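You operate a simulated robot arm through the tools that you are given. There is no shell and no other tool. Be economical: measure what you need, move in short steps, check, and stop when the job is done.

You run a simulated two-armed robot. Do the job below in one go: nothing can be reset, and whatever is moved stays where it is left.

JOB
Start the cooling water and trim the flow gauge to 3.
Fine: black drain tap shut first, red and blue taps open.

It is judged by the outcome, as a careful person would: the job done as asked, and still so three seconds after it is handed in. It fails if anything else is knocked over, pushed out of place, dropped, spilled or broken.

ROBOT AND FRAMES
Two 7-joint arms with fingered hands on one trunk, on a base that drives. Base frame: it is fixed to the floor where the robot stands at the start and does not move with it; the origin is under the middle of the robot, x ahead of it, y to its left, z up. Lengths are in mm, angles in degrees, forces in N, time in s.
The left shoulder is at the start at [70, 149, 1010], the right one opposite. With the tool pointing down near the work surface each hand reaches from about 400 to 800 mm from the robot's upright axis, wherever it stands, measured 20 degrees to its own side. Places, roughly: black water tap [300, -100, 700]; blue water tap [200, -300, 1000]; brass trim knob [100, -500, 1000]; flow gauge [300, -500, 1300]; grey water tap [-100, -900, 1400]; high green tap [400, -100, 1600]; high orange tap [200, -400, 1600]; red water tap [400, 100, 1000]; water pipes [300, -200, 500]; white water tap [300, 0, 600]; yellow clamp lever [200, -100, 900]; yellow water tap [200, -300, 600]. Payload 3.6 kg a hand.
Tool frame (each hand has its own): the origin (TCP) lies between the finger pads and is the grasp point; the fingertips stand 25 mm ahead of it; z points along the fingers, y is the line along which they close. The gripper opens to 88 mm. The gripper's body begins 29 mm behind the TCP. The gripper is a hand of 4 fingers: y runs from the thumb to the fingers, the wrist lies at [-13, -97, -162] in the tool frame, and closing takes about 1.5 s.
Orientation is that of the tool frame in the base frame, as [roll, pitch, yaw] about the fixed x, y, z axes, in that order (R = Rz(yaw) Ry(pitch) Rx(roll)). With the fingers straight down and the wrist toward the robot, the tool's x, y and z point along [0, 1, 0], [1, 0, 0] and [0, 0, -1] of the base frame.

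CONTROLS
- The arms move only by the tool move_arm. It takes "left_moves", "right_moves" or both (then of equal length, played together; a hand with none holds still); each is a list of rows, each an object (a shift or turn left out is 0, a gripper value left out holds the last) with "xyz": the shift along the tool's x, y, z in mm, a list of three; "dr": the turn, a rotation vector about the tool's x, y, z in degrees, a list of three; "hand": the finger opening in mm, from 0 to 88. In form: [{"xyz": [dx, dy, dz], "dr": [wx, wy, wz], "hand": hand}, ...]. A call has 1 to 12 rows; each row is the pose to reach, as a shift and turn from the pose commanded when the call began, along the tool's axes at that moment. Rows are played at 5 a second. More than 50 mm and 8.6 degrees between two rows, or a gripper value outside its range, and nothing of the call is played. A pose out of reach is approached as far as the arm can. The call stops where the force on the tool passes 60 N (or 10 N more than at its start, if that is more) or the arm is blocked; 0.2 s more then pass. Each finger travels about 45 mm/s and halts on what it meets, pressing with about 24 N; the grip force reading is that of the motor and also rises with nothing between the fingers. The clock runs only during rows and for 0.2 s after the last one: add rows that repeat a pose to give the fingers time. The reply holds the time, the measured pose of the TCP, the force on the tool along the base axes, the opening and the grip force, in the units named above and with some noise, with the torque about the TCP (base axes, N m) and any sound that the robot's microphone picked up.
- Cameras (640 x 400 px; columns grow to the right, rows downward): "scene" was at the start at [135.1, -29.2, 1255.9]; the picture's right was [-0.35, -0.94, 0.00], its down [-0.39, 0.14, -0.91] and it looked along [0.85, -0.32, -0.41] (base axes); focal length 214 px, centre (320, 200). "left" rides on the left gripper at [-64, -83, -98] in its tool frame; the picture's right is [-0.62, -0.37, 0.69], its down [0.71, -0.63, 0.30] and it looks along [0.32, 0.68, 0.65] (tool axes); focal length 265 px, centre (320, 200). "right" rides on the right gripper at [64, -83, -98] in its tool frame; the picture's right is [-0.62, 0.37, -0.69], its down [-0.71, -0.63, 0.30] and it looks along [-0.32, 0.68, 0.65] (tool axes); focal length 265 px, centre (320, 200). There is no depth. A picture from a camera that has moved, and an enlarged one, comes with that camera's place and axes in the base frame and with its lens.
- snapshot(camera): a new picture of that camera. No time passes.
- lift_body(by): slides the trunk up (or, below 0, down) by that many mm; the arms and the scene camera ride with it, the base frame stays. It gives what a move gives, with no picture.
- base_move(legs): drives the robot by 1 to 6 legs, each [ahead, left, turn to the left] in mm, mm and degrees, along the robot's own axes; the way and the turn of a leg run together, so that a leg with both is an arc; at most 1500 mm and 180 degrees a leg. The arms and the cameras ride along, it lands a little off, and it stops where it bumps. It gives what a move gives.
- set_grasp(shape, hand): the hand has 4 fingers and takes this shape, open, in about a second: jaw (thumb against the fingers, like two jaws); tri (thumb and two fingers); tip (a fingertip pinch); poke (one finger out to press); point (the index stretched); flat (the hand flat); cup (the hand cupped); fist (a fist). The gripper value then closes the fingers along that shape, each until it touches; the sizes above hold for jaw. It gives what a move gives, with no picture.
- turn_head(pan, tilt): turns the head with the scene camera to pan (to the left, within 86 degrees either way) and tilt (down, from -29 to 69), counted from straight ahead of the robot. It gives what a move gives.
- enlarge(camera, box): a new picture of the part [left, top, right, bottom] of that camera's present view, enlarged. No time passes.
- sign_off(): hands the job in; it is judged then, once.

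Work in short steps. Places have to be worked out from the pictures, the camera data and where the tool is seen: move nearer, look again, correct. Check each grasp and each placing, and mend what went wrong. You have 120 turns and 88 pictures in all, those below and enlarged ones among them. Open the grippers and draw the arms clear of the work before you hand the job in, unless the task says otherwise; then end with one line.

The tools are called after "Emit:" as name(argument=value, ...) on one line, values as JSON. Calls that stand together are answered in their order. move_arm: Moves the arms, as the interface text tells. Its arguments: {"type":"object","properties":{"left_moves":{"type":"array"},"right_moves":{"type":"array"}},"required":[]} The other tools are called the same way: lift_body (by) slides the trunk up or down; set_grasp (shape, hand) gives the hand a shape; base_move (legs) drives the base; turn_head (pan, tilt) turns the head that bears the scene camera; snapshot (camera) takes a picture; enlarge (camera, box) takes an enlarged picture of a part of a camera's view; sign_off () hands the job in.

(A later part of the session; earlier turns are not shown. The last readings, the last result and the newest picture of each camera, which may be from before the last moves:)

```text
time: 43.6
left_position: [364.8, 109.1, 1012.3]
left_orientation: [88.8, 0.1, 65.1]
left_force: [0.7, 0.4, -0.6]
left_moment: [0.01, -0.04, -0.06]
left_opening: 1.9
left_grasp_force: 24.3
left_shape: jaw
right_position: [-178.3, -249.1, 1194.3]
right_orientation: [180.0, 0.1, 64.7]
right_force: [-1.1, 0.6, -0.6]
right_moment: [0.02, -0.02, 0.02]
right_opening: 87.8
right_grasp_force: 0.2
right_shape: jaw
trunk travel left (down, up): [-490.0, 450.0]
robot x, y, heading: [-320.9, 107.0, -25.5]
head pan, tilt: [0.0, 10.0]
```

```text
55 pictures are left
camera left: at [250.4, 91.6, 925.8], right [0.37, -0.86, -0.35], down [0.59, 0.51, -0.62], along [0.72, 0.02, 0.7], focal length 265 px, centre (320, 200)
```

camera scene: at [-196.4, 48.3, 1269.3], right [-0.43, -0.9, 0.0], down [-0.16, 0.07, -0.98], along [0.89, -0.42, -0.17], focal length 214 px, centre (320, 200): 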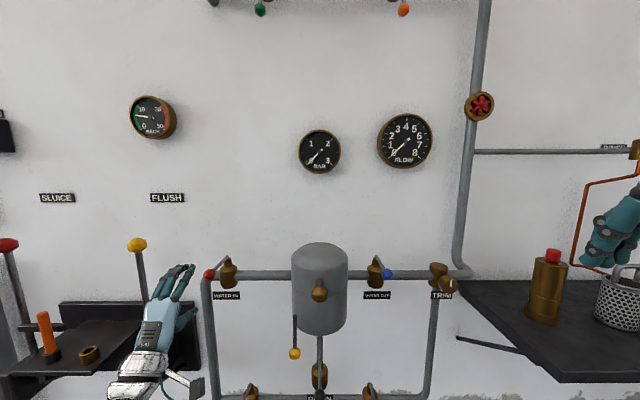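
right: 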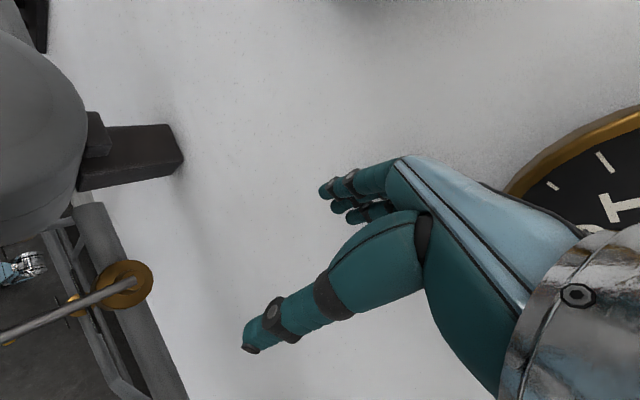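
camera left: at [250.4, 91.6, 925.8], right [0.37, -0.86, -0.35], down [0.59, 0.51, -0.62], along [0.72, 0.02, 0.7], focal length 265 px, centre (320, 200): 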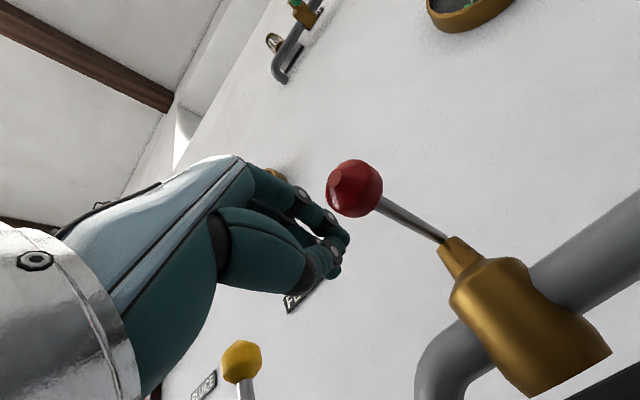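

It slipped off leftward; the knob hasn't moved. With the closed hand now left of the knob, I push right gently to test that direction.

Emit:
move_arm(left_moves=[{"xyz": [-6, 0, -3]}, {"xyz": [-12, 0, -3]}, {"xyz": [-18, 0, -3]}, {"xyz": [-24, 0, -2]}, {"xyz": [-30, 0, -2]}, {"xyz": [-36, 0, -1]}])

Emit:
snapshot(camera="left")

```text
time: 45.0
left_position: [348.7, 76.3, 1011.3]
left_orientation: [88.8, 0.0, 65.0]
left_force: [-0.2, 0.2, -1.1]
left_moment: [-0.01, -0.02, 0.02]
left_opening: 2.0
left_grasp_force: 23.8
left_shape: jaw
right_position: [-179.2, -248.7, 1194.0]
right_orientation: [180.0, -0.1, 64.6]
right_force: [-0.6, -0.6, -0.3]
right_moment: [0.03, -0.02, 0.02]
right_opening: 87.5
right_grasp_force: 0.1
right_shape: jaw
trunk travel left (down, up): [-490.0, 450.0]
robot x, y, heading: [-322.3, 110.6, -25.6]
head pan, tilt: [0.0, 10.0]
```

```text
54 pictures are left
camera left: at [233.4, 58.3, 925.5], right [0.37, -0.86, -0.35], down [0.59, 0.51, -0.62], along [0.72, 0.02, 0.7], focal length 265 px, centre (320, 200)
```

left: 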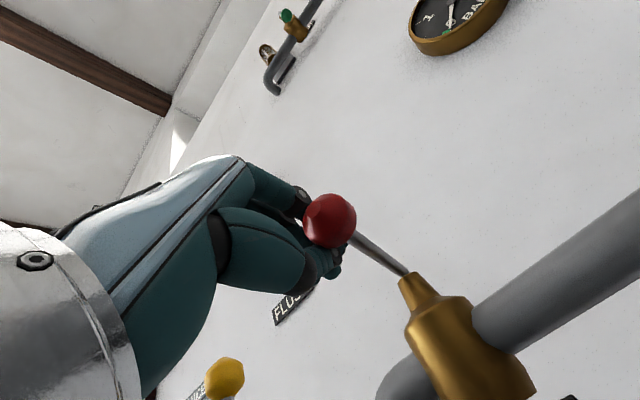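

Contact just beginning, low force. I push another ~35 mm right.

Emit:
move_arm(left_moves=[{"xyz": [-8, 0, 0]}, {"xyz": [-16, 0, 1]}, {"xyz": [-24, 0, 3]}, {"xyz": [-32, 0, 6]}])

Emit:
snapshot(camera="left")

Emit:
enlarge(camera="scene", box=[160, 220, 320, 320])

```text
time: 46.0
left_position: [340.7, 44.5, 1011.9]
left_orientation: [88.8, -0.1, 65.0]
left_force: [0.3, 1.2, 1.6]
left_moment: [-0.07, -0.02, 0.01]
left_opening: 2.0
left_grasp_force: 24.2
left_shape: jaw
right_position: [-178.2, -250.0, 1194.8]
right_orientation: [-179.9, 0.0, 64.7]
right_force: [1.0, -0.3, -0.6]
right_moment: [-0.02, 0.02, 0.0]
right_opening: 88.0
right_grasp_force: 0.1
right_shape: jaw
trunk travel left (down, up): [-490.0, 450.0]
robot x, y, heading: [-324.9, 106.3, -25.5]
head pan, tilt: [0.0, 10.0]
```

```text
53 pictures are left
camera left: at [225.3, 25.6, 925.7], right [0.37, -0.86, -0.35], down [0.59, 0.51, -0.62], along [0.72, 0.02, 0.7], focal length 265 px, centre (320, 200)
```

left: 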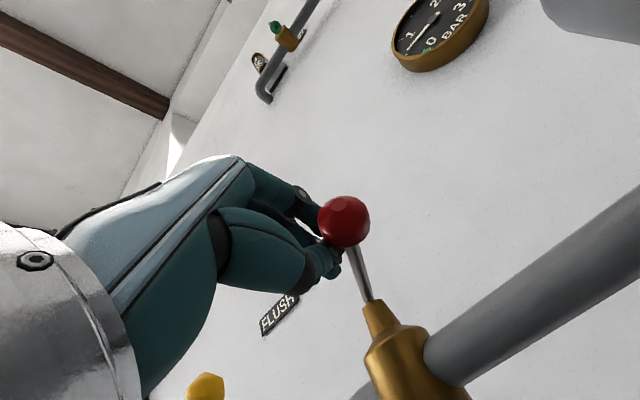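

```text
4.00 times, centred on (240, 270) of scene
camera zoom: at [-195.4, 48.8, 1269.2], right [-0.43, -0.9, 0.0], down [-0.16, 0.07, -0.98], along [0.89, -0.42, -0.17], focal length 858 px, centre (640, -80)
```

zoom: 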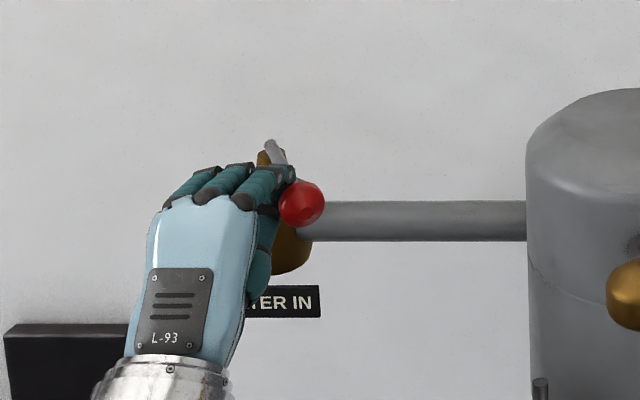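

Red turns easily to the right (opening), currently ~32°. I continue pushing along the arc, coming round behind the knob.

Emit:
move_arm(left_moves=[{"xyz": [-12, 0, -2]}, {"xyz": [-25, 0, -2]}, {"xyz": [-38, 0, 9]}, {"xyz": [-49, 0, 22]}, {"xyz": [-57, 0, 34]}, {"xyz": [-62, 0, 44]}, {"xyz": [-63, 0, 52]}])

Emit:
snapshot(camera="left")

Emit:
enlarge(camera="scene", box=[160, 220, 320, 320])

```text
time: 47.6
left_position: [360.1, -36.7, 1012.9]
left_orientation: [88.8, -0.1, 64.9]
left_force: [-2.6, 1.1, 0.9]
left_moment: [-0.02, -0.04, -0.04]
left_opening: 1.5
left_grasp_force: 23.9
left_shape: jaw
right_position: [-179.6, -249.2, 1195.1]
right_orientation: [180.0, 0.0, 64.6]
right_force: [0.2, 0.0, -0.2]
right_moment: [-0.01, 0.0, -0.04]
right_opening: 87.9
right_grasp_force: 0.1
right_shape: jaw
trunk travel left (down, up): [-490.0, 450.0]
robot x, y, heading: [-324.2, 106.8, -25.5]
head pan, tilt: [0.0, 10.0]
```

```text
51 pictures are left
camera left: at [244.7, -53.9, 927.1], right [0.37, -0.86, -0.36], down [0.59, 0.51, -0.62], along [0.72, 0.02, 0.7], focal length 265 px, centre (320, 200)
```

left: 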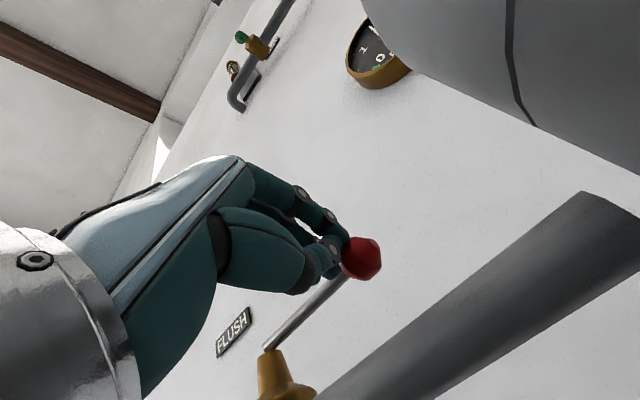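

```text
4.00 times, centred on (240, 270) of scene
camera zoom: at [-196.4, 48.5, 1269.3], right [-0.43, -0.9, 0.0], down [-0.16, 0.07, -0.98], along [0.89, -0.42, -0.17], focal length 858 px, centre (640, -80)
```

zoom: 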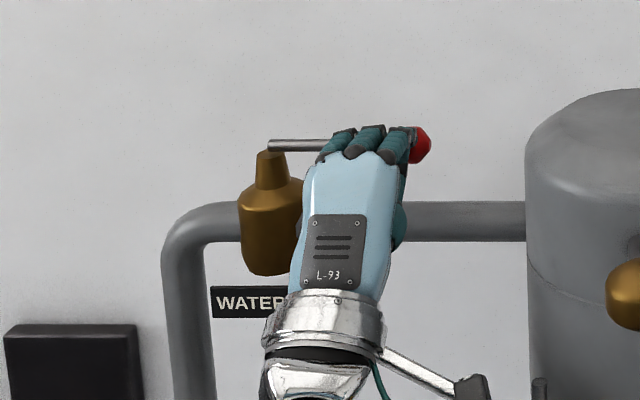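

Lever nearly parallel to the pipe. I push 12 mm further ahead to reach the stop.

Emit:
move_arm(left_moves=[{"xyz": [0, 0, 4]}, {"xyz": [0, 0, 8]}, {"xyz": [0, 0, 12]}])

Emit:
snapshot(camera="left")

```text
time: 48.4
left_position: [368.4, -34.7, 1018.9]
left_orientation: [88.3, 0.1, 65.3]
left_force: [-9.6, 10.4, 7.7]
left_moment: [-0.02, -0.13, 0.1]
left_opening: 1.4
left_grasp_force: 23.9
left_shape: jaw
right_position: [-182.4, -245.9, 1195.4]
right_orientation: [179.8, 0.1, 64.7]
right_force: [0.9, -1.0, 0.0]
right_moment: [-0.02, -0.04, 0.04]
right_opening: 87.7
right_grasp_force: 0.0
right_shape: jaw
trunk travel left (down, up): [-490.0, 450.0]
robot x, y, heading: [-324.8, 108.6, -25.1]
head pan, tilt: [0.0, 10.0]
```

```text
49 pictures are left
camera left: at [254.5, -54.6, 931.5], right [0.38, -0.86, -0.35], down [0.59, 0.51, -0.62], along [0.71, 0.03, 0.7], focal length 265 px, centre (320, 200)
```

left: 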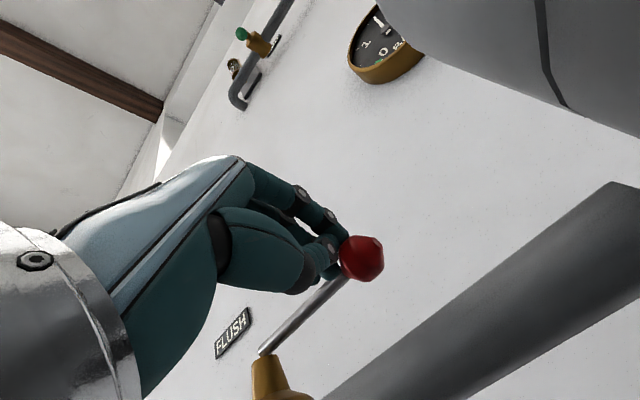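

Stop felt (~14 N): red is open. I retract the left hand back and to the left.

Emit:
move_arm(left_moves=[{"xyz": [0, 0, -40]}, {"xyz": [0, 0, -80]}, {"xyz": [40, 0, -120]}, {"xyz": [80, 0, -140]}, {"xyz": [120, 0, -150], "hand": 60}])

Emit:
snapshot(camera="scene")

Emit:
snapshot(camera="right")

```text
refused: row 3 steps farther than a row can; nothing moved
```

```text
48 pictures are left
camera scene: at [-199.4, 51.9, 1269.9], right [-0.43, -0.9, 0.0], down [-0.15, 0.07, -0.99], along [0.89, -0.42, -0.17], focal length 214 px, centre (320, 200)
```

scene: 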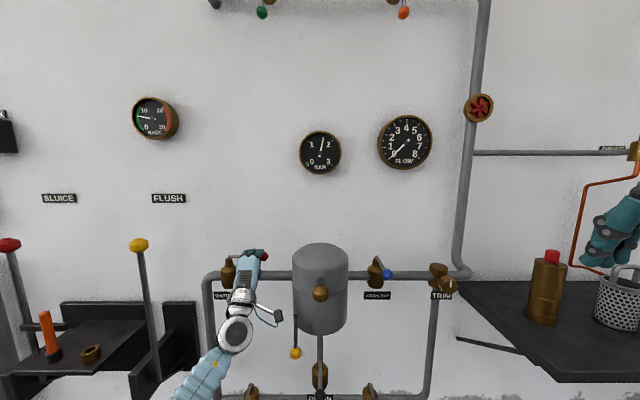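

```text
47 pictures are left
camera right: at [-230.4, -152.8, 1294.3], right [0.07, -0.72, 0.7], down [-0.87, -0.38, -0.31], along [0.48, -0.59, -0.65], focal length 265 px, centre (320, 200)
```

right: 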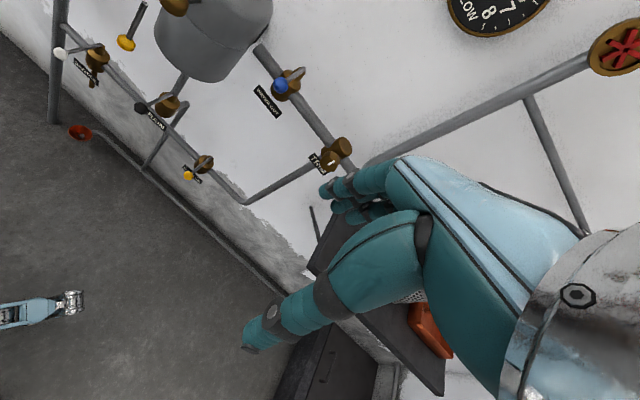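

BAR gauge rose to ~1.6, flow still 0. I retract the left hand with smaller steps while bringing the right hand (closed, fingers ahead) to a standoff left of the blue knob [163,−302,1010].

Emit:
move_arm(left_moves=[{"xyz": [0, 0, -40]}, {"xyz": [0, 0, -80]}, {"xyz": [0, 0, -120]}, {"xyz": [30, 0, -140]}, {"xyz": [70, 0, -150]}, {"xyz": [110, 0, -150], "hand": 60}, {"xyz": [140, 0, -150], "hand": 60}])

Emit:
move_arm(right_moves=[{"xyz": [12, 20, 15], "dr": [-7.5, 0, 0], "hand": 40}, {"xyz": [24, 40, 31], "dr": [-15, 0, 0], "hand": 10}, {"xyz": [35, 59, 46], "dr": [-22.5, 0, 0], "hand": 0}, {"xyz": [47, 79, 62], "dr": [-30, 0, 0], "hand": 0}, {"xyz": [59, 99, 77], "dr": [-37.5, 0, 0], "hand": 0}, {"xyz": [70, 118, 92], "dr": [-45, 0, 0], "hand": 0}, {"xyz": [82, 138, 108], "dr": [-52.5, 0, 0], "hand": 0}, {"xyz": [94, 158, 123], "dr": [-60, 0, 0], "hand": 0}, {"xyz": [106, 178, 139], "dr": [-67.5, 0, 0], "hand": 0}, {"xyz": [118, 198, 154], "dr": [-75, 0, 0], "hand": 0}, {"xyz": [129, 217, 170], "dr": [-82.5, 0, 0], "hand": 0}, {"xyz": [141, 237, 185], "dr": [-90, 0, 0], "hand": 0}])

Emit:
snapshot(camera="right")

Emit:
snapshot(camera="scene")

```text
time: 50.0
left_position: [294.3, 153.7, 1009.6]
left_orientation: [88.8, 0.0, 64.8]
left_force: [0.8, -0.5, 0.6]
left_moment: [0.03, 0.02, 0.02]
left_opening: 59.8
left_grasp_force: 0.1
left_shape: jaw
right_position: [-178.2, -247.7, 1196.2]
right_orientation: [180.0, 0.0, 64.6]
right_force: [0.1, 0.2, -0.6]
right_moment: [-0.01, -0.05, -0.03]
right_opening: 87.8
right_grasp_force: 0.0
right_shape: jaw
trunk travel left (down, up): [-490.0, 450.0]
robot x, y, heading: [-323.0, 108.5, -25.3]
head pan, tilt: [0.0, 10.0]
```

```text
time: 52.6
left_position: [296.3, 150.6, 1008.8]
left_orientation: [88.8, 0.0, 65.0]
left_force: [0.2, -0.4, -0.5]
left_moment: [-0.01, 0.02, 0.01]
left_opening: 59.7
left_grasp_force: 0.0
left_shape: jaw
right_position: [96.8, -225.4, 1009.9]
right_orientation: [89.9, 0.0, 64.6]
right_force: [0.0, 0.0, 0.1]
right_moment: [0.02, -0.04, 0.0]
right_opening: 0.0
right_grasp_force: 23.8
right_shape: jaw
right hand out of reach, approached as far as the arm can: row 5, 6, 7, 8, 9, 10
trunk travel left (down, up): [-490.0, 450.0]
robot x, y, heading: [-323.4, 107.5, -25.4]
head pan, tilt: [0.0, 10.0]
```

```text
46 pictures are left
camera right: at [35.1, -124.3, 926.7], right [-0.89, -0.26, 0.37], down [-0.03, -0.78, -0.63], along [0.45, -0.57, 0.68], focal length 265 px, centre (320, 200)
```

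right: 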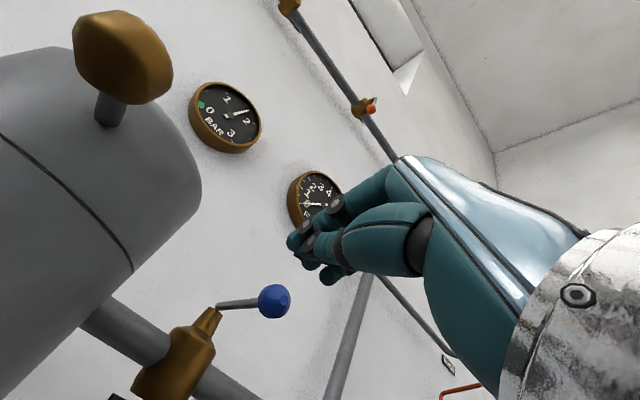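

```text
45 pictures are left
camera scene: at [-193.8, 48.1, 1268.9], right [-0.43, -0.9, 0.0], down [-0.16, 0.08, -0.98], along [0.89, -0.42, -0.18], focal length 214 px, centre (320, 200)
```

scene: 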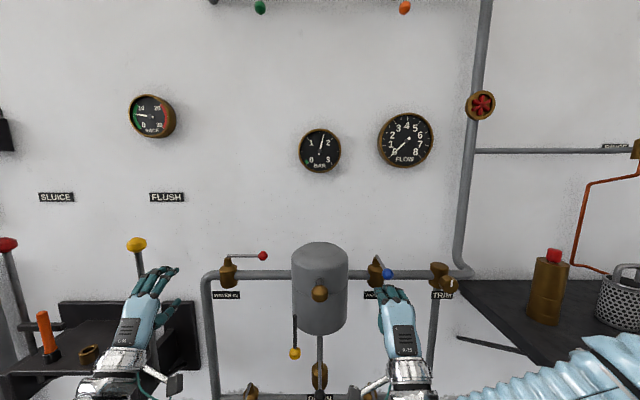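

TCP is 43 mm left and 95 mm short of the blue knob. I advance 88 mm between tank and knob, then push right 30 mm.

Emit:
move_arm(right_moves=[{"xyz": [0, 0, 30]}, {"xyz": [0, 0, 60]}, {"xyz": [0, 0, 88]}, {"xyz": [-10, 0, 88]}, {"xyz": [-20, 0, 88]}, {"xyz": [-30, 0, 88]}])

Emit:
snapshot(camera="right")

Emit:
enlarge(camera="scene", box=[320, 220, 480, 320])

```text
time: 54.0
left_position: [294.2, 153.4, 1011.0]
left_orientation: [88.8, 0.0, 65.0]
left_force: [-0.8, -0.2, -0.1]
left_moment: [0.01, 0.03, 0.01]
left_opening: 59.7
left_grasp_force: 0.1
left_shape: jaw
right_position: [162.0, -287.5, 1010.3]
right_orientation: [90.0, 0.0, 64.8]
right_force: [0.4, 0.3, 1.1]
right_moment: [-0.04, -0.02, 0.01]
right_opening: 0.1
right_grasp_force: 23.7
right_shape: jaw
trunk travel left (down, up): [-490.0, 450.0]
robot x, y, heading: [-321.0, 110.6, -25.2]
head pan, tilt: [0.0, 10.0]
```

```text
44 pictures are left
camera right: at [100.4, -187.4, 926.6], right [-0.89, -0.27, 0.37], down [-0.03, -0.78, -0.63], along [0.45, -0.57, 0.68], focal length 265 px, centre (320, 200)
```

right: 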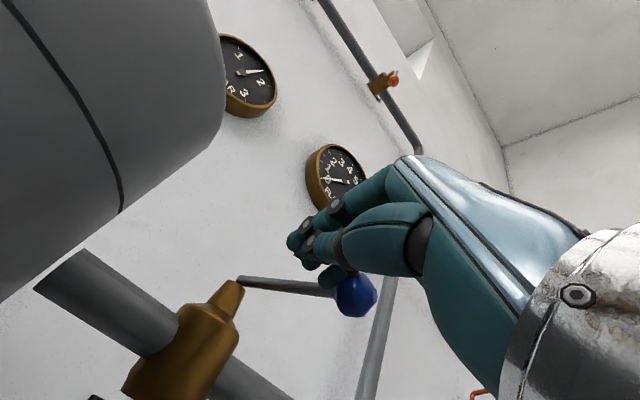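

```text
4.00 times, centred on (400, 270) of scene
camera zoom: at [-195.6, 48.9, 1269.2], right [-0.43, -0.9, 0.0], down [-0.16, 0.07, -0.98], along [0.89, -0.42, -0.17], focal length 858 px, centre (0, -80)
```

zoom: 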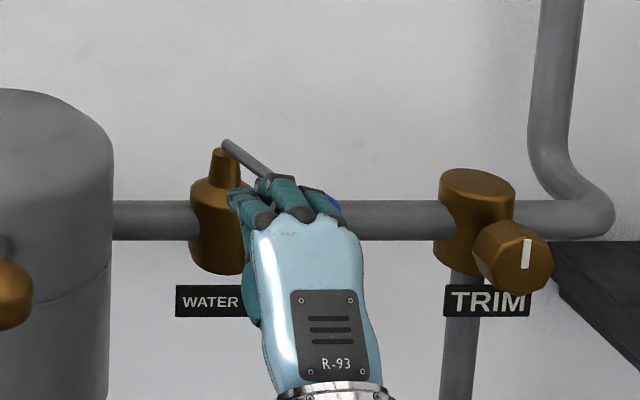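

Blue is moving right (~22°). I continue round, keeping the hand a bit left so as not to brush the trim knob, pushing on the rod at the end.

Emit:
move_arm(right_moves=[{"xyz": [-13, 0, 0]}, {"xyz": [-26, 0, 0]}, {"xyz": [-38, 0, 1]}, {"xyz": [-50, 0, 10]}, {"xyz": [-60, 0, 20]}, {"xyz": [-67, 0, 30]}, {"xyz": [-72, 0, 40]}, {"xyz": [-75, 0, 50]}, {"xyz": [-77, 0, 60]}])

Emit:
snapshot(camera="right")

Emit:
enlarge(camera="scene", box=[320, 220, 480, 320])

```text
time: 56.0
left_position: [293.9, 152.1, 1010.2]
left_orientation: [88.9, 0.0, 65.0]
left_force: [-1.0, -0.5, 0.3]
left_moment: [0.0, 0.01, -0.04]
left_opening: 59.9
left_grasp_force: 0.1
left_shape: jaw
right_position: [183.7, -383.7, 1009.9]
right_orientation: [90.0, 0.2, 64.7]
right_force: [-1.4, 0.8, -0.7]
right_moment: [0.02, -0.02, 0.02]
right_opening: 0.0
right_grasp_force: 23.8
right_shape: jaw
trunk travel left (down, up): [-490.0, 450.0]
robot x, y, heading: [-320.3, 107.3, -25.3]
head pan, tilt: [0.0, 10.0]
```

```text
42 pictures are left
camera right: at [122.6, -283.7, 926.2], right [-0.89, -0.26, 0.37], down [-0.03, -0.78, -0.63], along [0.45, -0.57, 0.68], focal length 265 px, centre (320, 200)
```

right: 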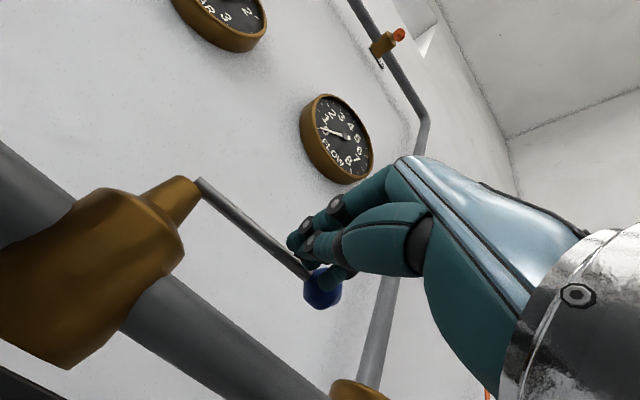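

```text
4.00 times, centred on (400, 270) of scene
camera zoom: at [-195.1, 49.1, 1269.2], right [-0.43, -0.9, 0.0], down [-0.16, 0.07, -0.98], along [0.89, -0.42, -0.17], focal length 858 px, centre (0, -80)
```

zoom: 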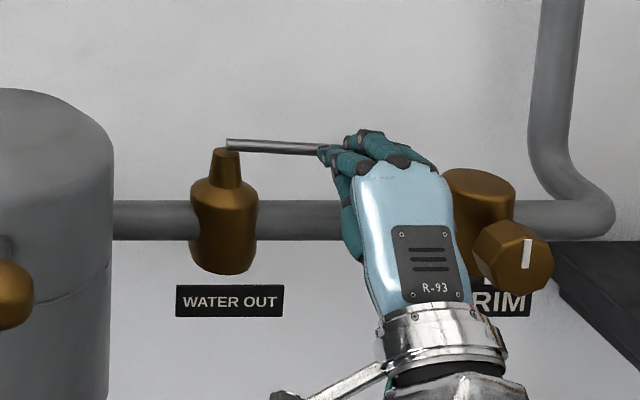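

Nearly parallel. I push on ahead until the stop is felt.

Emit:
move_arm(right_moves=[{"xyz": [1, 0, 5]}, {"xyz": [2, 0, 10]}, {"xyz": [2, 0, 15]}, {"xyz": [2, 0, 20]}])

Emit:
snapshot(camera="right")

Emit:
snapshot(camera="scene")

```text
time: 57.0
left_position: [294.1, 152.7, 1010.8]
left_orientation: [88.8, 0.0, 65.0]
left_force: [-0.4, 0.1, -0.3]
left_moment: [0.03, -0.04, -0.01]
left_opening: 59.8
left_grasp_force: 0.1
left_shape: jaw
right_position: [202.2, -389.0, 1013.1]
right_orientation: [89.7, 0.0, 64.7]
right_force: [-6.8, 2.1, 6.6]
right_moment: [-0.09, -0.11, -0.05]
right_opening: 0.0
right_grasp_force: 23.7
right_shape: jaw
trunk travel left (down, up): [-490.0, 450.0]
robot x, y, heading: [-319.6, 107.4, -25.7]
head pan, tilt: [0.0, 10.0]
```

```text
40 pictures are left
camera right: at [141.9, -288.5, 929.3], right [-0.89, -0.26, 0.36], down [-0.03, -0.78, -0.63], along [0.45, -0.57, 0.69], focal length 265 px, centre (320, 200)
```

right: 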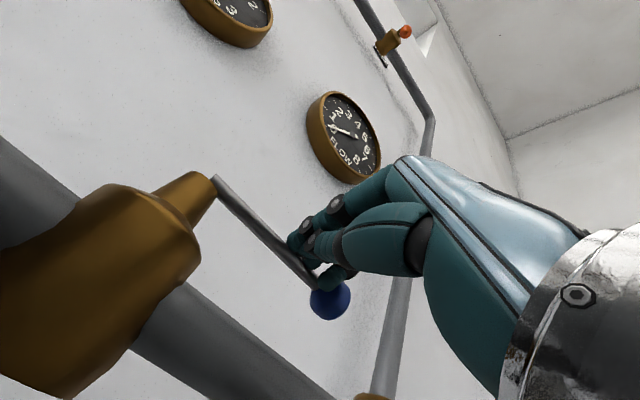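

```text
39 pictures are left
camera scene: at [-196.4, 50.6, 1269.5], right [-0.43, -0.9, 0.0], down [-0.16, 0.07, -0.98], along [0.89, -0.42, -0.17], focal length 214 px, centre (320, 200)
```

scene: 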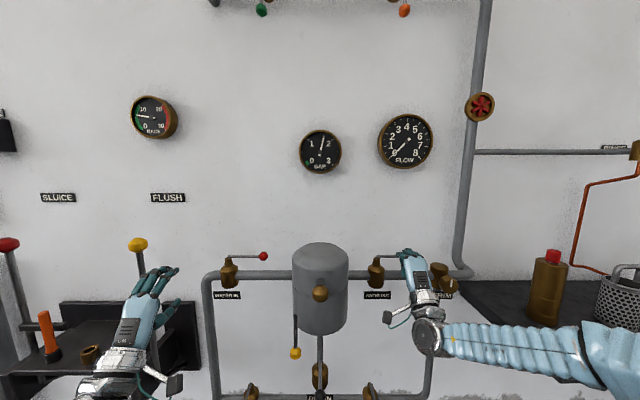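

Force only ~7 N; I push another 10 mm to make sure of the stop.

Emit:
move_arm(right_moves=[{"xyz": [0, 0, 4]}, {"xyz": [0, 0, 8]}, {"xyz": [0, 0, 12]}])

Emit:
snapshot(camera="right")

```text
time: 57.8
left_position: [291.0, 154.4, 1013.3]
left_orientation: [88.5, 0.0, 65.1]
left_force: [-0.9, -0.1, 0.2]
left_moment: [0.02, 0.0, 0.01]
left_opening: 59.8
left_grasp_force: 0.1
left_shape: jaw
right_position: [209.3, -391.5, 1014.2]
right_orientation: [89.5, 0.1, 64.8]
right_force: [-16.5, 8.0, 9.3]
right_moment: [-0.08, 0.0, -0.25]
right_opening: 0.0
right_grasp_force: 24.1
right_shape: jaw
trunk travel left (down, up): [-490.0, 450.0]
robot x, y, heading: [-322.6, 104.6, -25.2]
head pan, tilt: [0.0, 10.0]
```

```text
38 pictures are left
camera right: at [148.5, -292.0, 930.4], right [-0.89, -0.26, 0.36], down [-0.03, -0.78, -0.63], along [0.45, -0.57, 0.69], focal length 265 px, centre (320, 200)
```

right: 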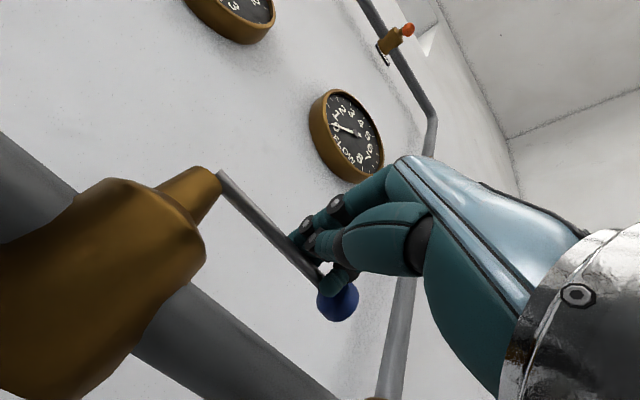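

Blue is at its stop (18 N): open. I retract the right hand 150 mm, open it, and look at the trim knob and gauges.

Emit:
move_arm(right_moves=[{"xyz": [0, 0, -40]}, {"xyz": [0, 0, -80]}, {"xyz": [0, 0, -120]}, {"xyz": [0, 0, -150], "hand": 88}, {"xyz": [0, 0, -170], "hand": 88}, {"xyz": [0, 0, -170], "hand": 88}, {"xyz": [0, 0, -170], "hand": 88}, {"xyz": [0, 0, -170], "hand": 88}])

Emit:
snapshot(camera="right")

Emit:
enlarge(camera="scene", box=[340, 220, 500, 320])

Emit:
enlarge(camera="scene", box=[290, 100, 450, 200])

```text
time: 59.6
left_position: [295.0, 150.8, 1010.0]
left_orientation: [88.9, 0.0, 64.9]
left_force: [-0.1, 0.5, -0.5]
left_moment: [0.01, 0.02, -0.03]
left_opening: 59.9
left_grasp_force: 0.1
left_shape: jaw
right_position: [57.4, -323.6, 1010.2]
right_orientation: [90.0, 0.0, 64.8]
right_force: [-0.6, 0.8, -0.5]
right_moment: [0.01, -0.01, -0.03]
right_opening: 87.7
right_grasp_force: 0.0
right_shape: jaw
trunk travel left (down, up): [-490.0, 450.0]
robot x, y, heading: [-320.8, 104.1, -25.5]
head pan, tilt: [0.0, 10.0]
```

```text
37 pictures are left
camera right: at [-2.7, -222.4, 927.4], right [-0.89, -0.26, 0.37], down [-0.03, -0.78, -0.63], along [0.45, -0.57, 0.68], focal length 265 px, centre (320, 200)
```

right: 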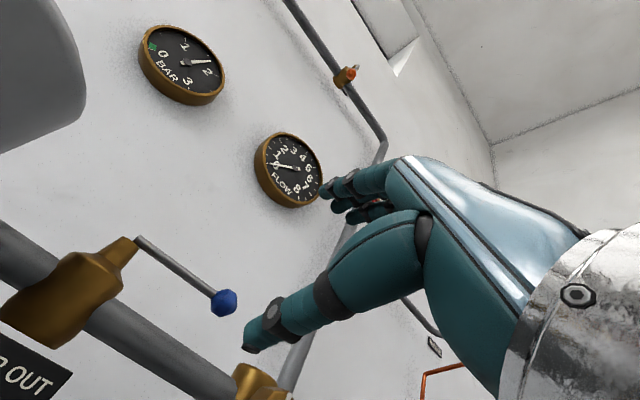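

```text
4.00 times, centred on (420, 270) of scene
camera zoom: at [-195.2, 48.7, 1269.2], right [-0.43, -0.9, 0.0], down [-0.16, 0.07, -0.98], along [0.89, -0.42, -0.17], focal length 858 px, centre (-80, -80)
```

zoom: 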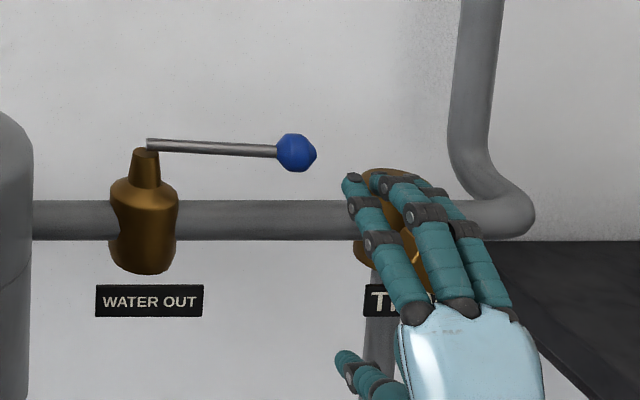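

```text
4.00 times, centred on (370, 150) of scene
camera zoom: at [-195.2, 48.7, 1269.2], right [-0.43, -0.9, 0.0], down [-0.16, 0.07, -0.98], along [0.89, -0.42, -0.17], focal length 858 px, centre (120, 400)
```

zoom: 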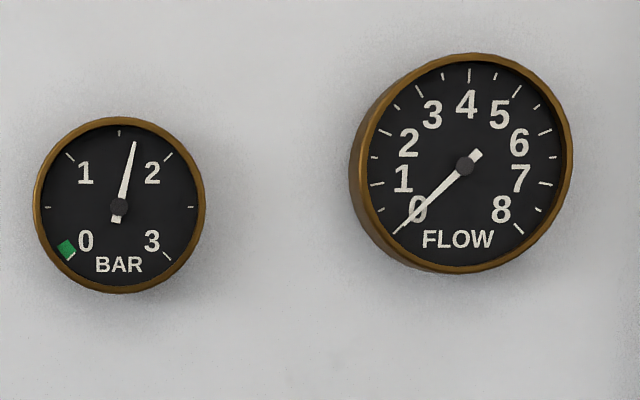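

Trim is closed (flow 0, bar ~1.7). The blue lever looks ~8° short of parallel compared with red, so I close the hand and push it further.

Emit:
move_arm(right_moves=[{"xyz": [0, 0, 0], "hand": 0}, {"xyz": [0, 0, 0], "hand": 0}, {"xyz": [0, 0, 0], "hand": 0}, {"xyz": [0, 0, 20], "hand": 0}, {"xyz": [0, 0, 60], "hand": 0}, {"xyz": [0, 0, 100], "hand": 0}, {"xyz": [0, 0, 140], "hand": 0}, {"xyz": [0, 0, 160], "hand": 0}, {"xyz": [0, 0, 170], "hand": 0}, {"xyz": [0, 0, 178], "hand": 0}, {"xyz": [0, 0, 186], "hand": 0}, {"xyz": [0, 0, 192], "hand": 0}])

Emit:
enlarge(camera="scene", box=[340, 220, 500, 320])

```text
time: 62.0
left_position: [284.1, 155.9, 1017.0]
left_orientation: [88.3, -0.1, 65.0]
left_force: [0.1, -0.2, -0.9]
left_moment: [0.0, -0.01, -0.01]
left_opening: 59.6
left_grasp_force: 0.1
left_shape: jaw
right_position: [214.6, -395.9, 1026.4]
right_orientation: [87.9, -0.3, 64.7]
right_force: [-51.8, 21.1, 9.3]
right_moment: [0.33, 0.8, -0.51]
right_opening: 0.0
right_grasp_force: 23.3
right_shape: jaw
trunk travel left (down, up): [-490.0, 450.0]
robot x, y, heading: [-323.3, 107.6, -25.5]
head pan, tilt: [0.0, 10.0]
stopped in row 11 (right hand): the force on the tool passed its limit at 62 N (the readings are from after the stop); the commanded pose is now the measured one
```

```text
4.00 times, centred on (420, 270) of scene
camera zoom: at [-208.2, 54.1, 1270.8], right [-0.43, -0.9, 0.0], down [-0.15, 0.07, -0.99], along [0.89, -0.42, -0.16], focal length 858 px, centre (-80, -80)
```

zoom: 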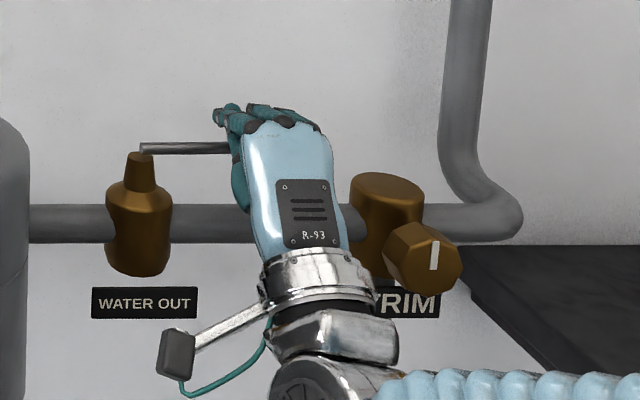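

Hard stop now (62 N): blue fully open. Trim knob face triangulates to ~[129,−497,946], facing out. I retract the right hand first.

Emit:
move_arm(right_moves=[{"xyz": [0, 0, -10]}, {"xyz": [0, 0, -50]}, {"xyz": [0, 0, -90]}, {"xyz": [0, 0, -130]}, {"xyz": [0, 0, -170], "hand": 88}, {"xyz": [0, 0, -170], "hand": 88}, {"xyz": [0, 0, -170], "hand": 88}, {"xyz": [0, 0, -170], "hand": 88}])

```text
time: 63.8
left_position: [293.6, 152.2, 1010.1]
left_orientation: [89.0, 0.0, 64.9]
left_force: [0.1, 0.3, 0.1]
left_moment: [-0.03, 0.01, 0.0]
left_opening: 59.4
left_grasp_force: 0.1
left_shape: jaw
right_position: [72.0, -328.9, 1011.6]
right_orientation: [89.3, -0.1, 64.7]
right_force: [-0.2, 0.9, 0.0]
right_moment: [0.02, -0.03, 0.01]
right_opening: 87.8
right_grasp_force: 0.1
right_shape: jaw
trunk travel left (down, up): [-490.0, 450.0]
robot x, y, heading: [-324.8, 104.4, -25.6]
head pan, tilt: [0.0, 10.0]
```

Now I roll the hand +88° (wrist to the left) while moving to a standoff ~95 mm in front of the trim knob.

Emit:
move_arm(right_moves=[{"xyz": [-12, -6, 0], "dr": [0, 0, 8]}, {"xyz": [-24, -12, 3], "dr": [0, 0, 16]}, {"xyz": [-35, -18, 6], "dr": [0, 0, 24]}, {"xyz": [-47, -24, 9], "dr": [0, 0, 32]}, {"xyz": [-58, -30, 12], "dr": [0, 0, 40]}, {"xyz": [-70, -36, 15], "dr": [0, 0, 48]}, {"xyz": [-82, -42, 18], "dr": [0, 0, 56]}, {"xyz": [-93, -48, 20], "dr": [0, 0, 64]}, {"xyz": [-105, -54, 23], "dr": [0, 0, 72]}, {"xyz": [-117, -60, 26], "dr": [0, 0, 80]}, {"xyz": [-128, -65, 28], "dr": [0, 0, 88]}])

Emit:
snapshot(camera="right")

Emit:
snapshot(camera="scene")

```text
time: 66.2
left_position: [293.4, 151.7, 1009.8]
left_orientation: [88.7, -0.1, 65.1]
left_force: [0.3, 0.9, 0.2]
left_moment: [-0.03, -0.01, -0.03]
left_opening: 59.6
left_grasp_force: 0.1
left_shape: jaw
right_position: [-13.7, -474.7, 1047.9]
right_orientation: [122.3, -86.9, 32.9]
right_force: [-0.2, -1.2, -0.5]
right_moment: [-0.04, -0.03, -0.01]
right_opening: 87.6
right_grasp_force: 0.0
right_shape: jaw
right hand out of reach, approached as far as the arm can: row 7, 8, 9, 10, 11
trunk travel left (down, up): [-490.0, 450.0]
robot x, y, heading: [-324.7, 106.8, -25.3]
head pan, tilt: [0.0, 10.0]
```

```text
33 pictures are left
camera right: at [-64.0, -356.6, 1110.7], right [-0.81, -0.06, -0.58], down [0.51, 0.42, -0.75], along [0.29, -0.9, -0.31], focal length 265 px, centre (320, 200)
```

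right: 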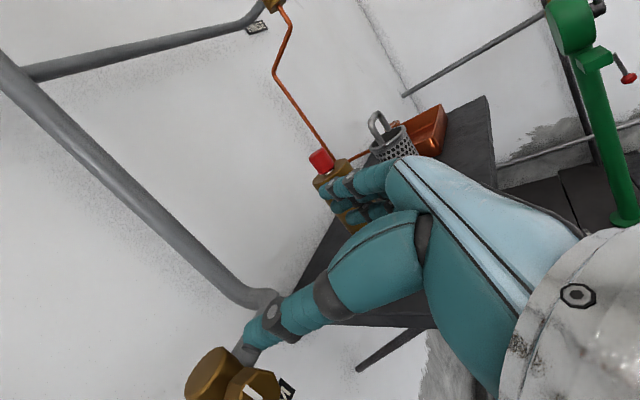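

```text
32 pictures are left
camera scene: at [-195.5, 48.6, 1269.2], right [-0.43, -0.9, 0.0], down [-0.16, 0.07, -0.98], along [0.89, -0.42, -0.17], focal length 214 px, centre (320, 200)
```

scene: 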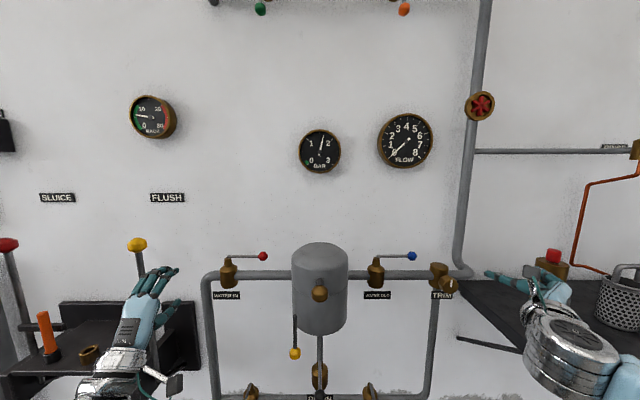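

The rolled pose is out of reach from here. I undo the roll, draw both hands back, and then strafe the base right so the trim knob lies in front of the right shoulder.

Emit:
move_arm(right_moves=[{"xyz": [6, -12, -8], "dr": [0, 0, -8]}, {"xyz": [12, -24, -16], "dr": [0, 0, -16]}, {"xyz": [18, -35, -24], "dr": [0, 0, -24]}, {"xyz": [24, -47, -32], "dr": [0, 0, -32]}, {"xyz": [30, -58, -40], "dr": [0, 0, -40]}, {"xyz": [36, -70, -48], "dr": [0, 0, -48]}, {"xyz": [42, -82, -56], "dr": [0, 0, -56]}, {"xyz": [48, -93, -64], "dr": [0, 0, -64]}, {"xyz": [54, -105, -72], "dr": [0, 0, -72]}, {"xyz": [60, -117, -76], "dr": [0, 0, -80]}, {"xyz": [65, -128, -80], "dr": [0, 0, -88]}], left_moves=[{"xyz": [4, 0, -10]}, {"xyz": [8, 0, -20]}, {"xyz": [12, 0, -30]}, {"xyz": [16, 0, -40]}, {"xyz": [20, 0, -50]}, {"xyz": [24, 0, -60]}, {"xyz": [28, 0, -70]}, {"xyz": [32, 0, -80]}, {"xyz": [36, 0, -90]}, {"xyz": [40, 0, -100]}, {"xyz": [40, 0, -100]}])

Emit:
base_move(legs=[[-60, 0, 0], [0, -200, 0]])

Emit:
snapshot(camera="scene")

```text
time: 68.6
left_position: [221.0, 229.7, 1009.0]
left_orientation: [88.8, 0.0, 65.1]
left_force: [0.0, 0.1, 1.0]
left_moment: [0.0, 0.02, 0.01]
left_opening: 59.6
left_grasp_force: 0.0
left_shape: jaw
right_position: [-16.3, -334.9, 1106.8]
right_orientation: [89.2, 0.0, 64.8]
right_force: [0.0, -0.1, 0.3]
right_moment: [-0.03, 0.04, 0.01]
right_opening: 87.8
right_grasp_force: 0.1
right_shape: jaw
right hand out of reach, approached as far as the arm can: row 8, 9, 10, 11
trunk travel left (down, up): [-490.0, 450.0]
robot x, y, heading: [-324.3, 103.5, -25.7]
head pan, tilt: [0.0, 10.0]
```

```text
time: 72.8
left_position: [81.8, 75.3, 1007.9]
left_orientation: [88.9, 0.0, 64.7]
left_force: [0.6, -0.3, 0.2]
left_moment: [0.05, 0.02, -0.03]
left_opening: 59.9
left_grasp_force: 0.1
left_shape: jaw
right_position: [-154.5, -490.4, 1108.5]
right_orientation: [89.4, -0.1, 64.4]
right_force: [-0.3, 0.0, -0.6]
right_moment: [0.03, -0.02, 0.01]
right_opening: 87.6
right_grasp_force: 0.1
right_shape: jaw
trunk travel left (down, up): [-490.0, 450.0]
robot x, y, heading: [-460.1, -48.0, -25.4]
head pan, tilt: [0.0, 10.0]
```

```text
31 pictures are left
camera scene: at [-335.5, -106.5, 1269.2], right [-0.43, -0.9, 0.0], down [-0.16, 0.07, -0.98], along [0.89, -0.43, -0.17], focal length 214 px, centre (320, 200)
```

scene: 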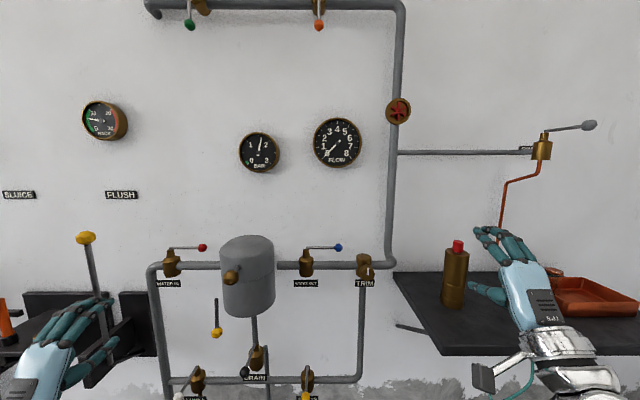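

Base is placed; trim knob estimates vary, so I enlarge it for a better fix.

Emit:
enlarge(camera="scene", box=[285, 220, 445, 320])

```text
4.00 times, centred on (365, 270) of scene
camera zoom: at [-335.5, -106.5, 1269.2], right [-0.43, -0.9, 0.0], down [-0.16, 0.07, -0.98], along [0.89, -0.43, -0.17], focal length 858 px, centre (140, -80)
```

zoom: 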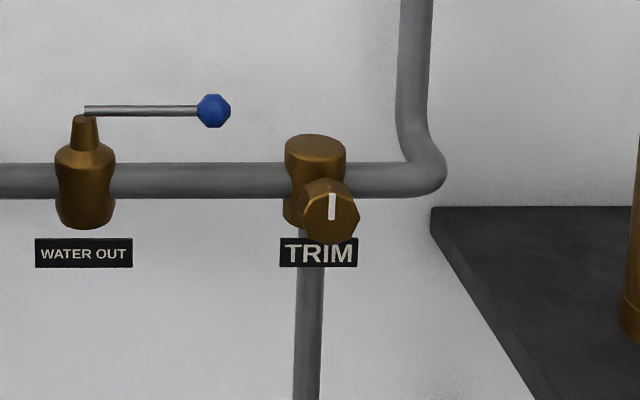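

Trim face centre at [123,−482,954]; blue lever is parallel to the pipe. The right arm got into an awkward posture, so I take it back to the fingers-down start posture before approaching again.

Emit:
move_arm(right_moves=[{"xyz": [-3, 15, -18], "dr": [7.5, 0, 0]}, {"xyz": [-6, 31, -36], "dr": [15, 0, 0]}, {"xyz": [-9, 46, -54], "dr": [22.5, 0, 0]}, {"xyz": [-12, 61, -72], "dr": [30, 0, 0]}, {"xyz": [-15, 77, -90], "dr": [37.5, 0, 0]}, {"xyz": [-18, 92, -108], "dr": [45, 0, 0]}, {"xyz": [-21, 107, -126], "dr": [52.5, 0, 0]}, {"xyz": [-24, 123, -144], "dr": [60, 0, 0]}, {"xyz": [-27, 138, -162], "dr": [67.5, 0, 0]}, {"xyz": [-30, 153, -180], "dr": [75, 0, 0]}, {"xyz": [-33, 169, -198], "dr": [82.5, 0, 0]}, {"xyz": [-36, 184, -216], "dr": [90, 0, 0]}])

```text
time: 75.4
left_position: [81.0, 75.2, 1007.0]
left_orientation: [88.8, 0.0, 64.8]
left_force: [-0.3, -0.1, -0.8]
left_moment: [0.0, 0.03, -0.02]
left_opening: 59.7
left_grasp_force: 0.0
left_shape: jaw
right_position: [-369.4, -427.2, 1288.7]
right_orientation: [179.3, -0.1, 64.5]
right_force: [0.7, 0.1, 0.0]
right_moment: [0.03, -0.02, 0.0]
right_opening: 88.1
right_grasp_force: 0.0
right_shape: jaw
right hand out of reach, approached as far as the arm can: row 1, 2, 3, 4
trunk travel left (down, up): [-490.0, 450.0]
robot x, y, heading: [-461.9, -46.6, -25.5]
head pan, tilt: [0.0, 10.0]
```

Restored fingers-down posture. I move partway toward the knob, then rotate to fingers-ahead at a standoff 110 mm in front of it.

Emit:
move_arm(right_moves=[{"xyz": [10, 25, 30]}, {"xyz": [20, 50, 60]}, {"xyz": [30, 75, 90]}, {"xyz": [40, 100, 120]}, {"xyz": [50, 120, 150]}])

Emit:
move_arm(right_moves=[{"xyz": [9, 20, 15], "dr": [-7.5, 0, 0]}, {"xyz": [19, 40, 31], "dr": [-15, 0, 0]}, {"xyz": [28, 60, 46], "dr": [-22.5, 0, 0]}, {"xyz": [37, 79, 62], "dr": [-30, 0, 0]}, {"xyz": [47, 99, 77], "dr": [-37.5, 0, 0]}, {"xyz": [56, 119, 92], "dr": [-45, 0, 0]}, {"xyz": [65, 139, 108], "dr": [-52.5, 0, 0]}, {"xyz": [75, 159, 123], "dr": [-60, 0, 0]}, {"xyz": [84, 178, 139], "dr": [-67.5, 0, 0]}, {"xyz": [93, 198, 154], "dr": [-75, 0, 0]}, {"xyz": [103, 218, 170], "dr": [-82.5, 0, 0]}, {"xyz": [112, 238, 185], "dr": [-90, 0, 0]}])

Emit:
snapshot(camera="right")

Emit:
snapshot(camera="scene")

```text
time: 76.6
left_position: [81.2, 75.0, 1007.2]
left_orientation: [88.9, -0.1, 64.7]
left_force: [-0.1, 0.1, 0.3]
left_moment: [0.04, -0.01, -0.02]
left_opening: 59.8
left_grasp_force: 0.0
left_shape: jaw
right_position: [-237.5, -435.7, 1140.2]
right_orientation: [179.3, -0.2, 64.6]
right_force: [-0.2, 0.3, -0.3]
right_moment: [-0.03, 0.03, 0.03]
right_opening: 87.7
right_grasp_force: 0.0
right_shape: jaw
trunk travel left (down, up): [-490.0, 450.0]
robot x, y, heading: [-463.3, -46.2, -25.6]
head pan, tilt: [0.0, 10.0]
```

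```text
time: 79.2
left_position: [83.2, 76.0, 1007.5]
left_orientation: [89.0, 0.0, 64.7]
left_force: [0.5, 0.0, -0.2]
left_moment: [-0.01, -0.03, -0.01]
left_opening: 59.6
left_grasp_force: 0.1
left_shape: jaw
right_position: [24.4, -441.2, 963.9]
right_orientation: [89.2, -0.1, 64.7]
right_force: [0.0, -0.2, -0.1]
right_moment: [0.03, -0.05, -0.02]
right_opening: 87.6
right_grasp_force: 0.1
right_shape: jaw
right hand out of reach, approached as far as the arm can: row 12
trunk travel left (down, up): [-490.0, 450.0]
robot x, y, heading: [-466.9, -45.1, -25.7]
head pan, tilt: [0.0, 10.0]
```

```text
29 pictures are left
camera right: at [-34.6, -340.1, 878.7], right [-0.9, -0.26, 0.36], down [-0.02, -0.78, -0.63], along [0.44, -0.57, 0.69], focal length 265 px, centre (320, 200)
```

right: 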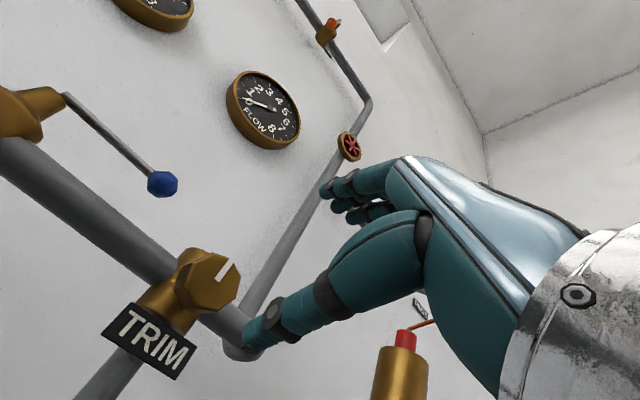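

```text
28 pictures are left
camera scene: at [-334.1, -105.5, 1269.0], right [-0.43, -0.9, 0.0], down [-0.16, 0.07, -0.98], along [0.89, -0.43, -0.17], focal length 214 px, centre (320, 200)
```

scene: 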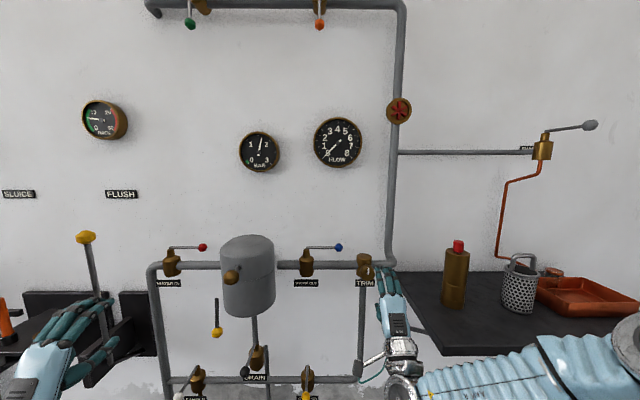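

Knob confirmed at [124,−482,951], but the right forearm would come in too close to the shelf corner. The left hand is better suited (wrist on the left side), so I stow the right arm again (high, fingers down) and will strafe the base further right.

Emit:
move_arm(right_moves=[{"xyz": [-9, 15, -20], "dr": [7.5, 0, 0]}, {"xyz": [-19, 31, -40], "dr": [15, 0, 0]}, {"xyz": [-28, 46, -60], "dr": [22.5, 0, 0]}, {"xyz": [-37, 62, -79], "dr": [30, 0, 0]}, {"xyz": [-47, 77, -99], "dr": [37.5, 0, 0]}, {"xyz": [-56, 92, -119], "dr": [45, 0, 0]}, {"xyz": [-65, 108, -139], "dr": [52.5, 0, 0]}, {"xyz": [-75, 123, -159], "dr": [60, 0, 0]}, {"xyz": [-84, 139, -178], "dr": [67.5, 0, 0]}, {"xyz": [-93, 154, -198], "dr": [75, 0, 0]}, {"xyz": [-103, 170, -218], "dr": [82.5, 0, 0]}, {"xyz": [-112, 185, -238], "dr": [90, 0, 0]}])

Emit:
move_arm(right_moves=[{"xyz": [-10, -25, -30]}, {"xyz": [-20, -50, -60]}, {"xyz": [-30, -75, -90]}, {"xyz": [-40, -100, -120]}, {"xyz": [-45, -110, -140]}])

Emit:
base_move(legs=[[0, -200, 0]])

Emit:
snapshot(camera="left")

Emit:
snapshot(camera="scene")

```text
time: 81.8
left_position: [82.1, 75.6, 1007.1]
left_orientation: [88.7, 0.0, 64.8]
left_force: [0.0, 0.4, 0.5]
left_moment: [0.0, 0.0, -0.01]
left_opening: 59.8
left_grasp_force: 0.0
left_shape: jaw
right_position: [-241.8, -436.3, 1144.7]
right_orientation: [179.2, -0.1, 64.6]
right_force: [0.9, -0.2, 0.6]
right_moment: [0.01, -0.01, -0.02]
right_opening: 88.0
right_grasp_force: 0.0
right_shape: jaw
trunk travel left (down, up): [-490.0, 450.0]
robot x, y, heading: [-460.9, -47.2, -25.6]
head pan, tilt: [0.0, 10.0]
```

```text
time: 83.0
left_position: [81.6, 75.6, 1008.4]
left_orientation: [88.9, 0.0, 64.8]
left_force: [-0.4, 0.8, 0.1]
left_moment: [0.0, -0.01, -0.04]
left_opening: 59.8
left_grasp_force: 0.2
left_shape: jaw
right_position: [-360.1, -430.7, 1282.5]
right_orientation: [179.3, 0.0, 64.7]
right_force: [0.1, -0.9, 0.6]
right_moment: [0.01, -0.03, -0.01]
right_opening: 88.2
right_grasp_force: 0.2
right_shape: jaw
trunk travel left (down, up): [-490.0, 450.0]
robot x, y, heading: [-463.2, -43.4, -25.7]
head pan, tilt: [0.0, 10.0]
```

```text
time: 86.1
left_position: [-3.2, -101.9, 1007.5]
left_orientation: [89.0, 0.0, 65.1]
left_force: [0.3, 0.0, 1.0]
left_moment: [0.01, 0.01, -0.04]
left_opening: 59.8
left_grasp_force: 0.2
left_shape: jaw
right_position: [-445.8, -609.8, 1282.4]
right_orientation: [179.3, -0.1, 64.7]
right_force: [-0.2, -0.5, -0.1]
right_moment: [0.01, 0.01, 0.01]
right_opening: 87.8
right_grasp_force: 0.1
right_shape: jaw
trunk travel left (down, up): [-490.0, 450.0]
robot x, y, heading: [-549.7, -228.9, -25.7]
head pan, tilt: [0.0, 10.0]
```

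```text
27 pictures are left
camera left: at [-118.7, -119.6, 922.5], right [0.37, -0.86, -0.35], down [0.59, 0.51, -0.62], along [0.72, 0.02, 0.7], focal length 265 px, centre (320, 200)
```

left: 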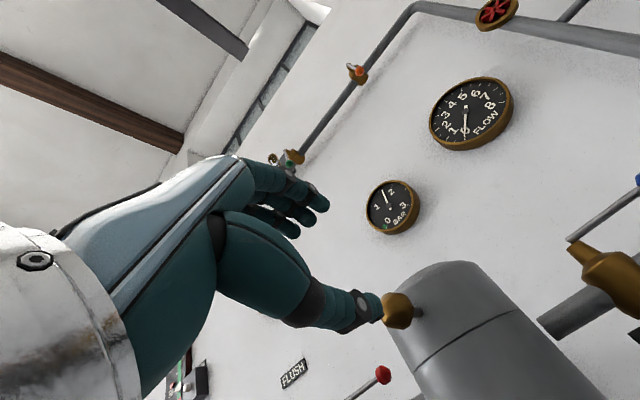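

```text
26 pictures are left
camera scene: at [-421.5, -286.9, 1269.2], right [-0.43, -0.9, 0.0], down [-0.16, 0.07, -0.98], along [0.89, -0.42, -0.17], focal length 214 px, centre (320, 200)
```

scene: 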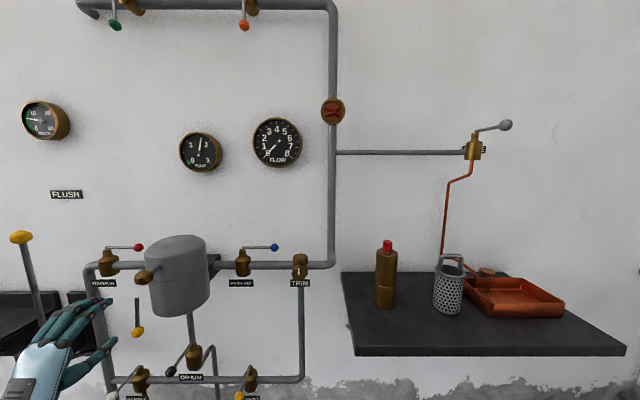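

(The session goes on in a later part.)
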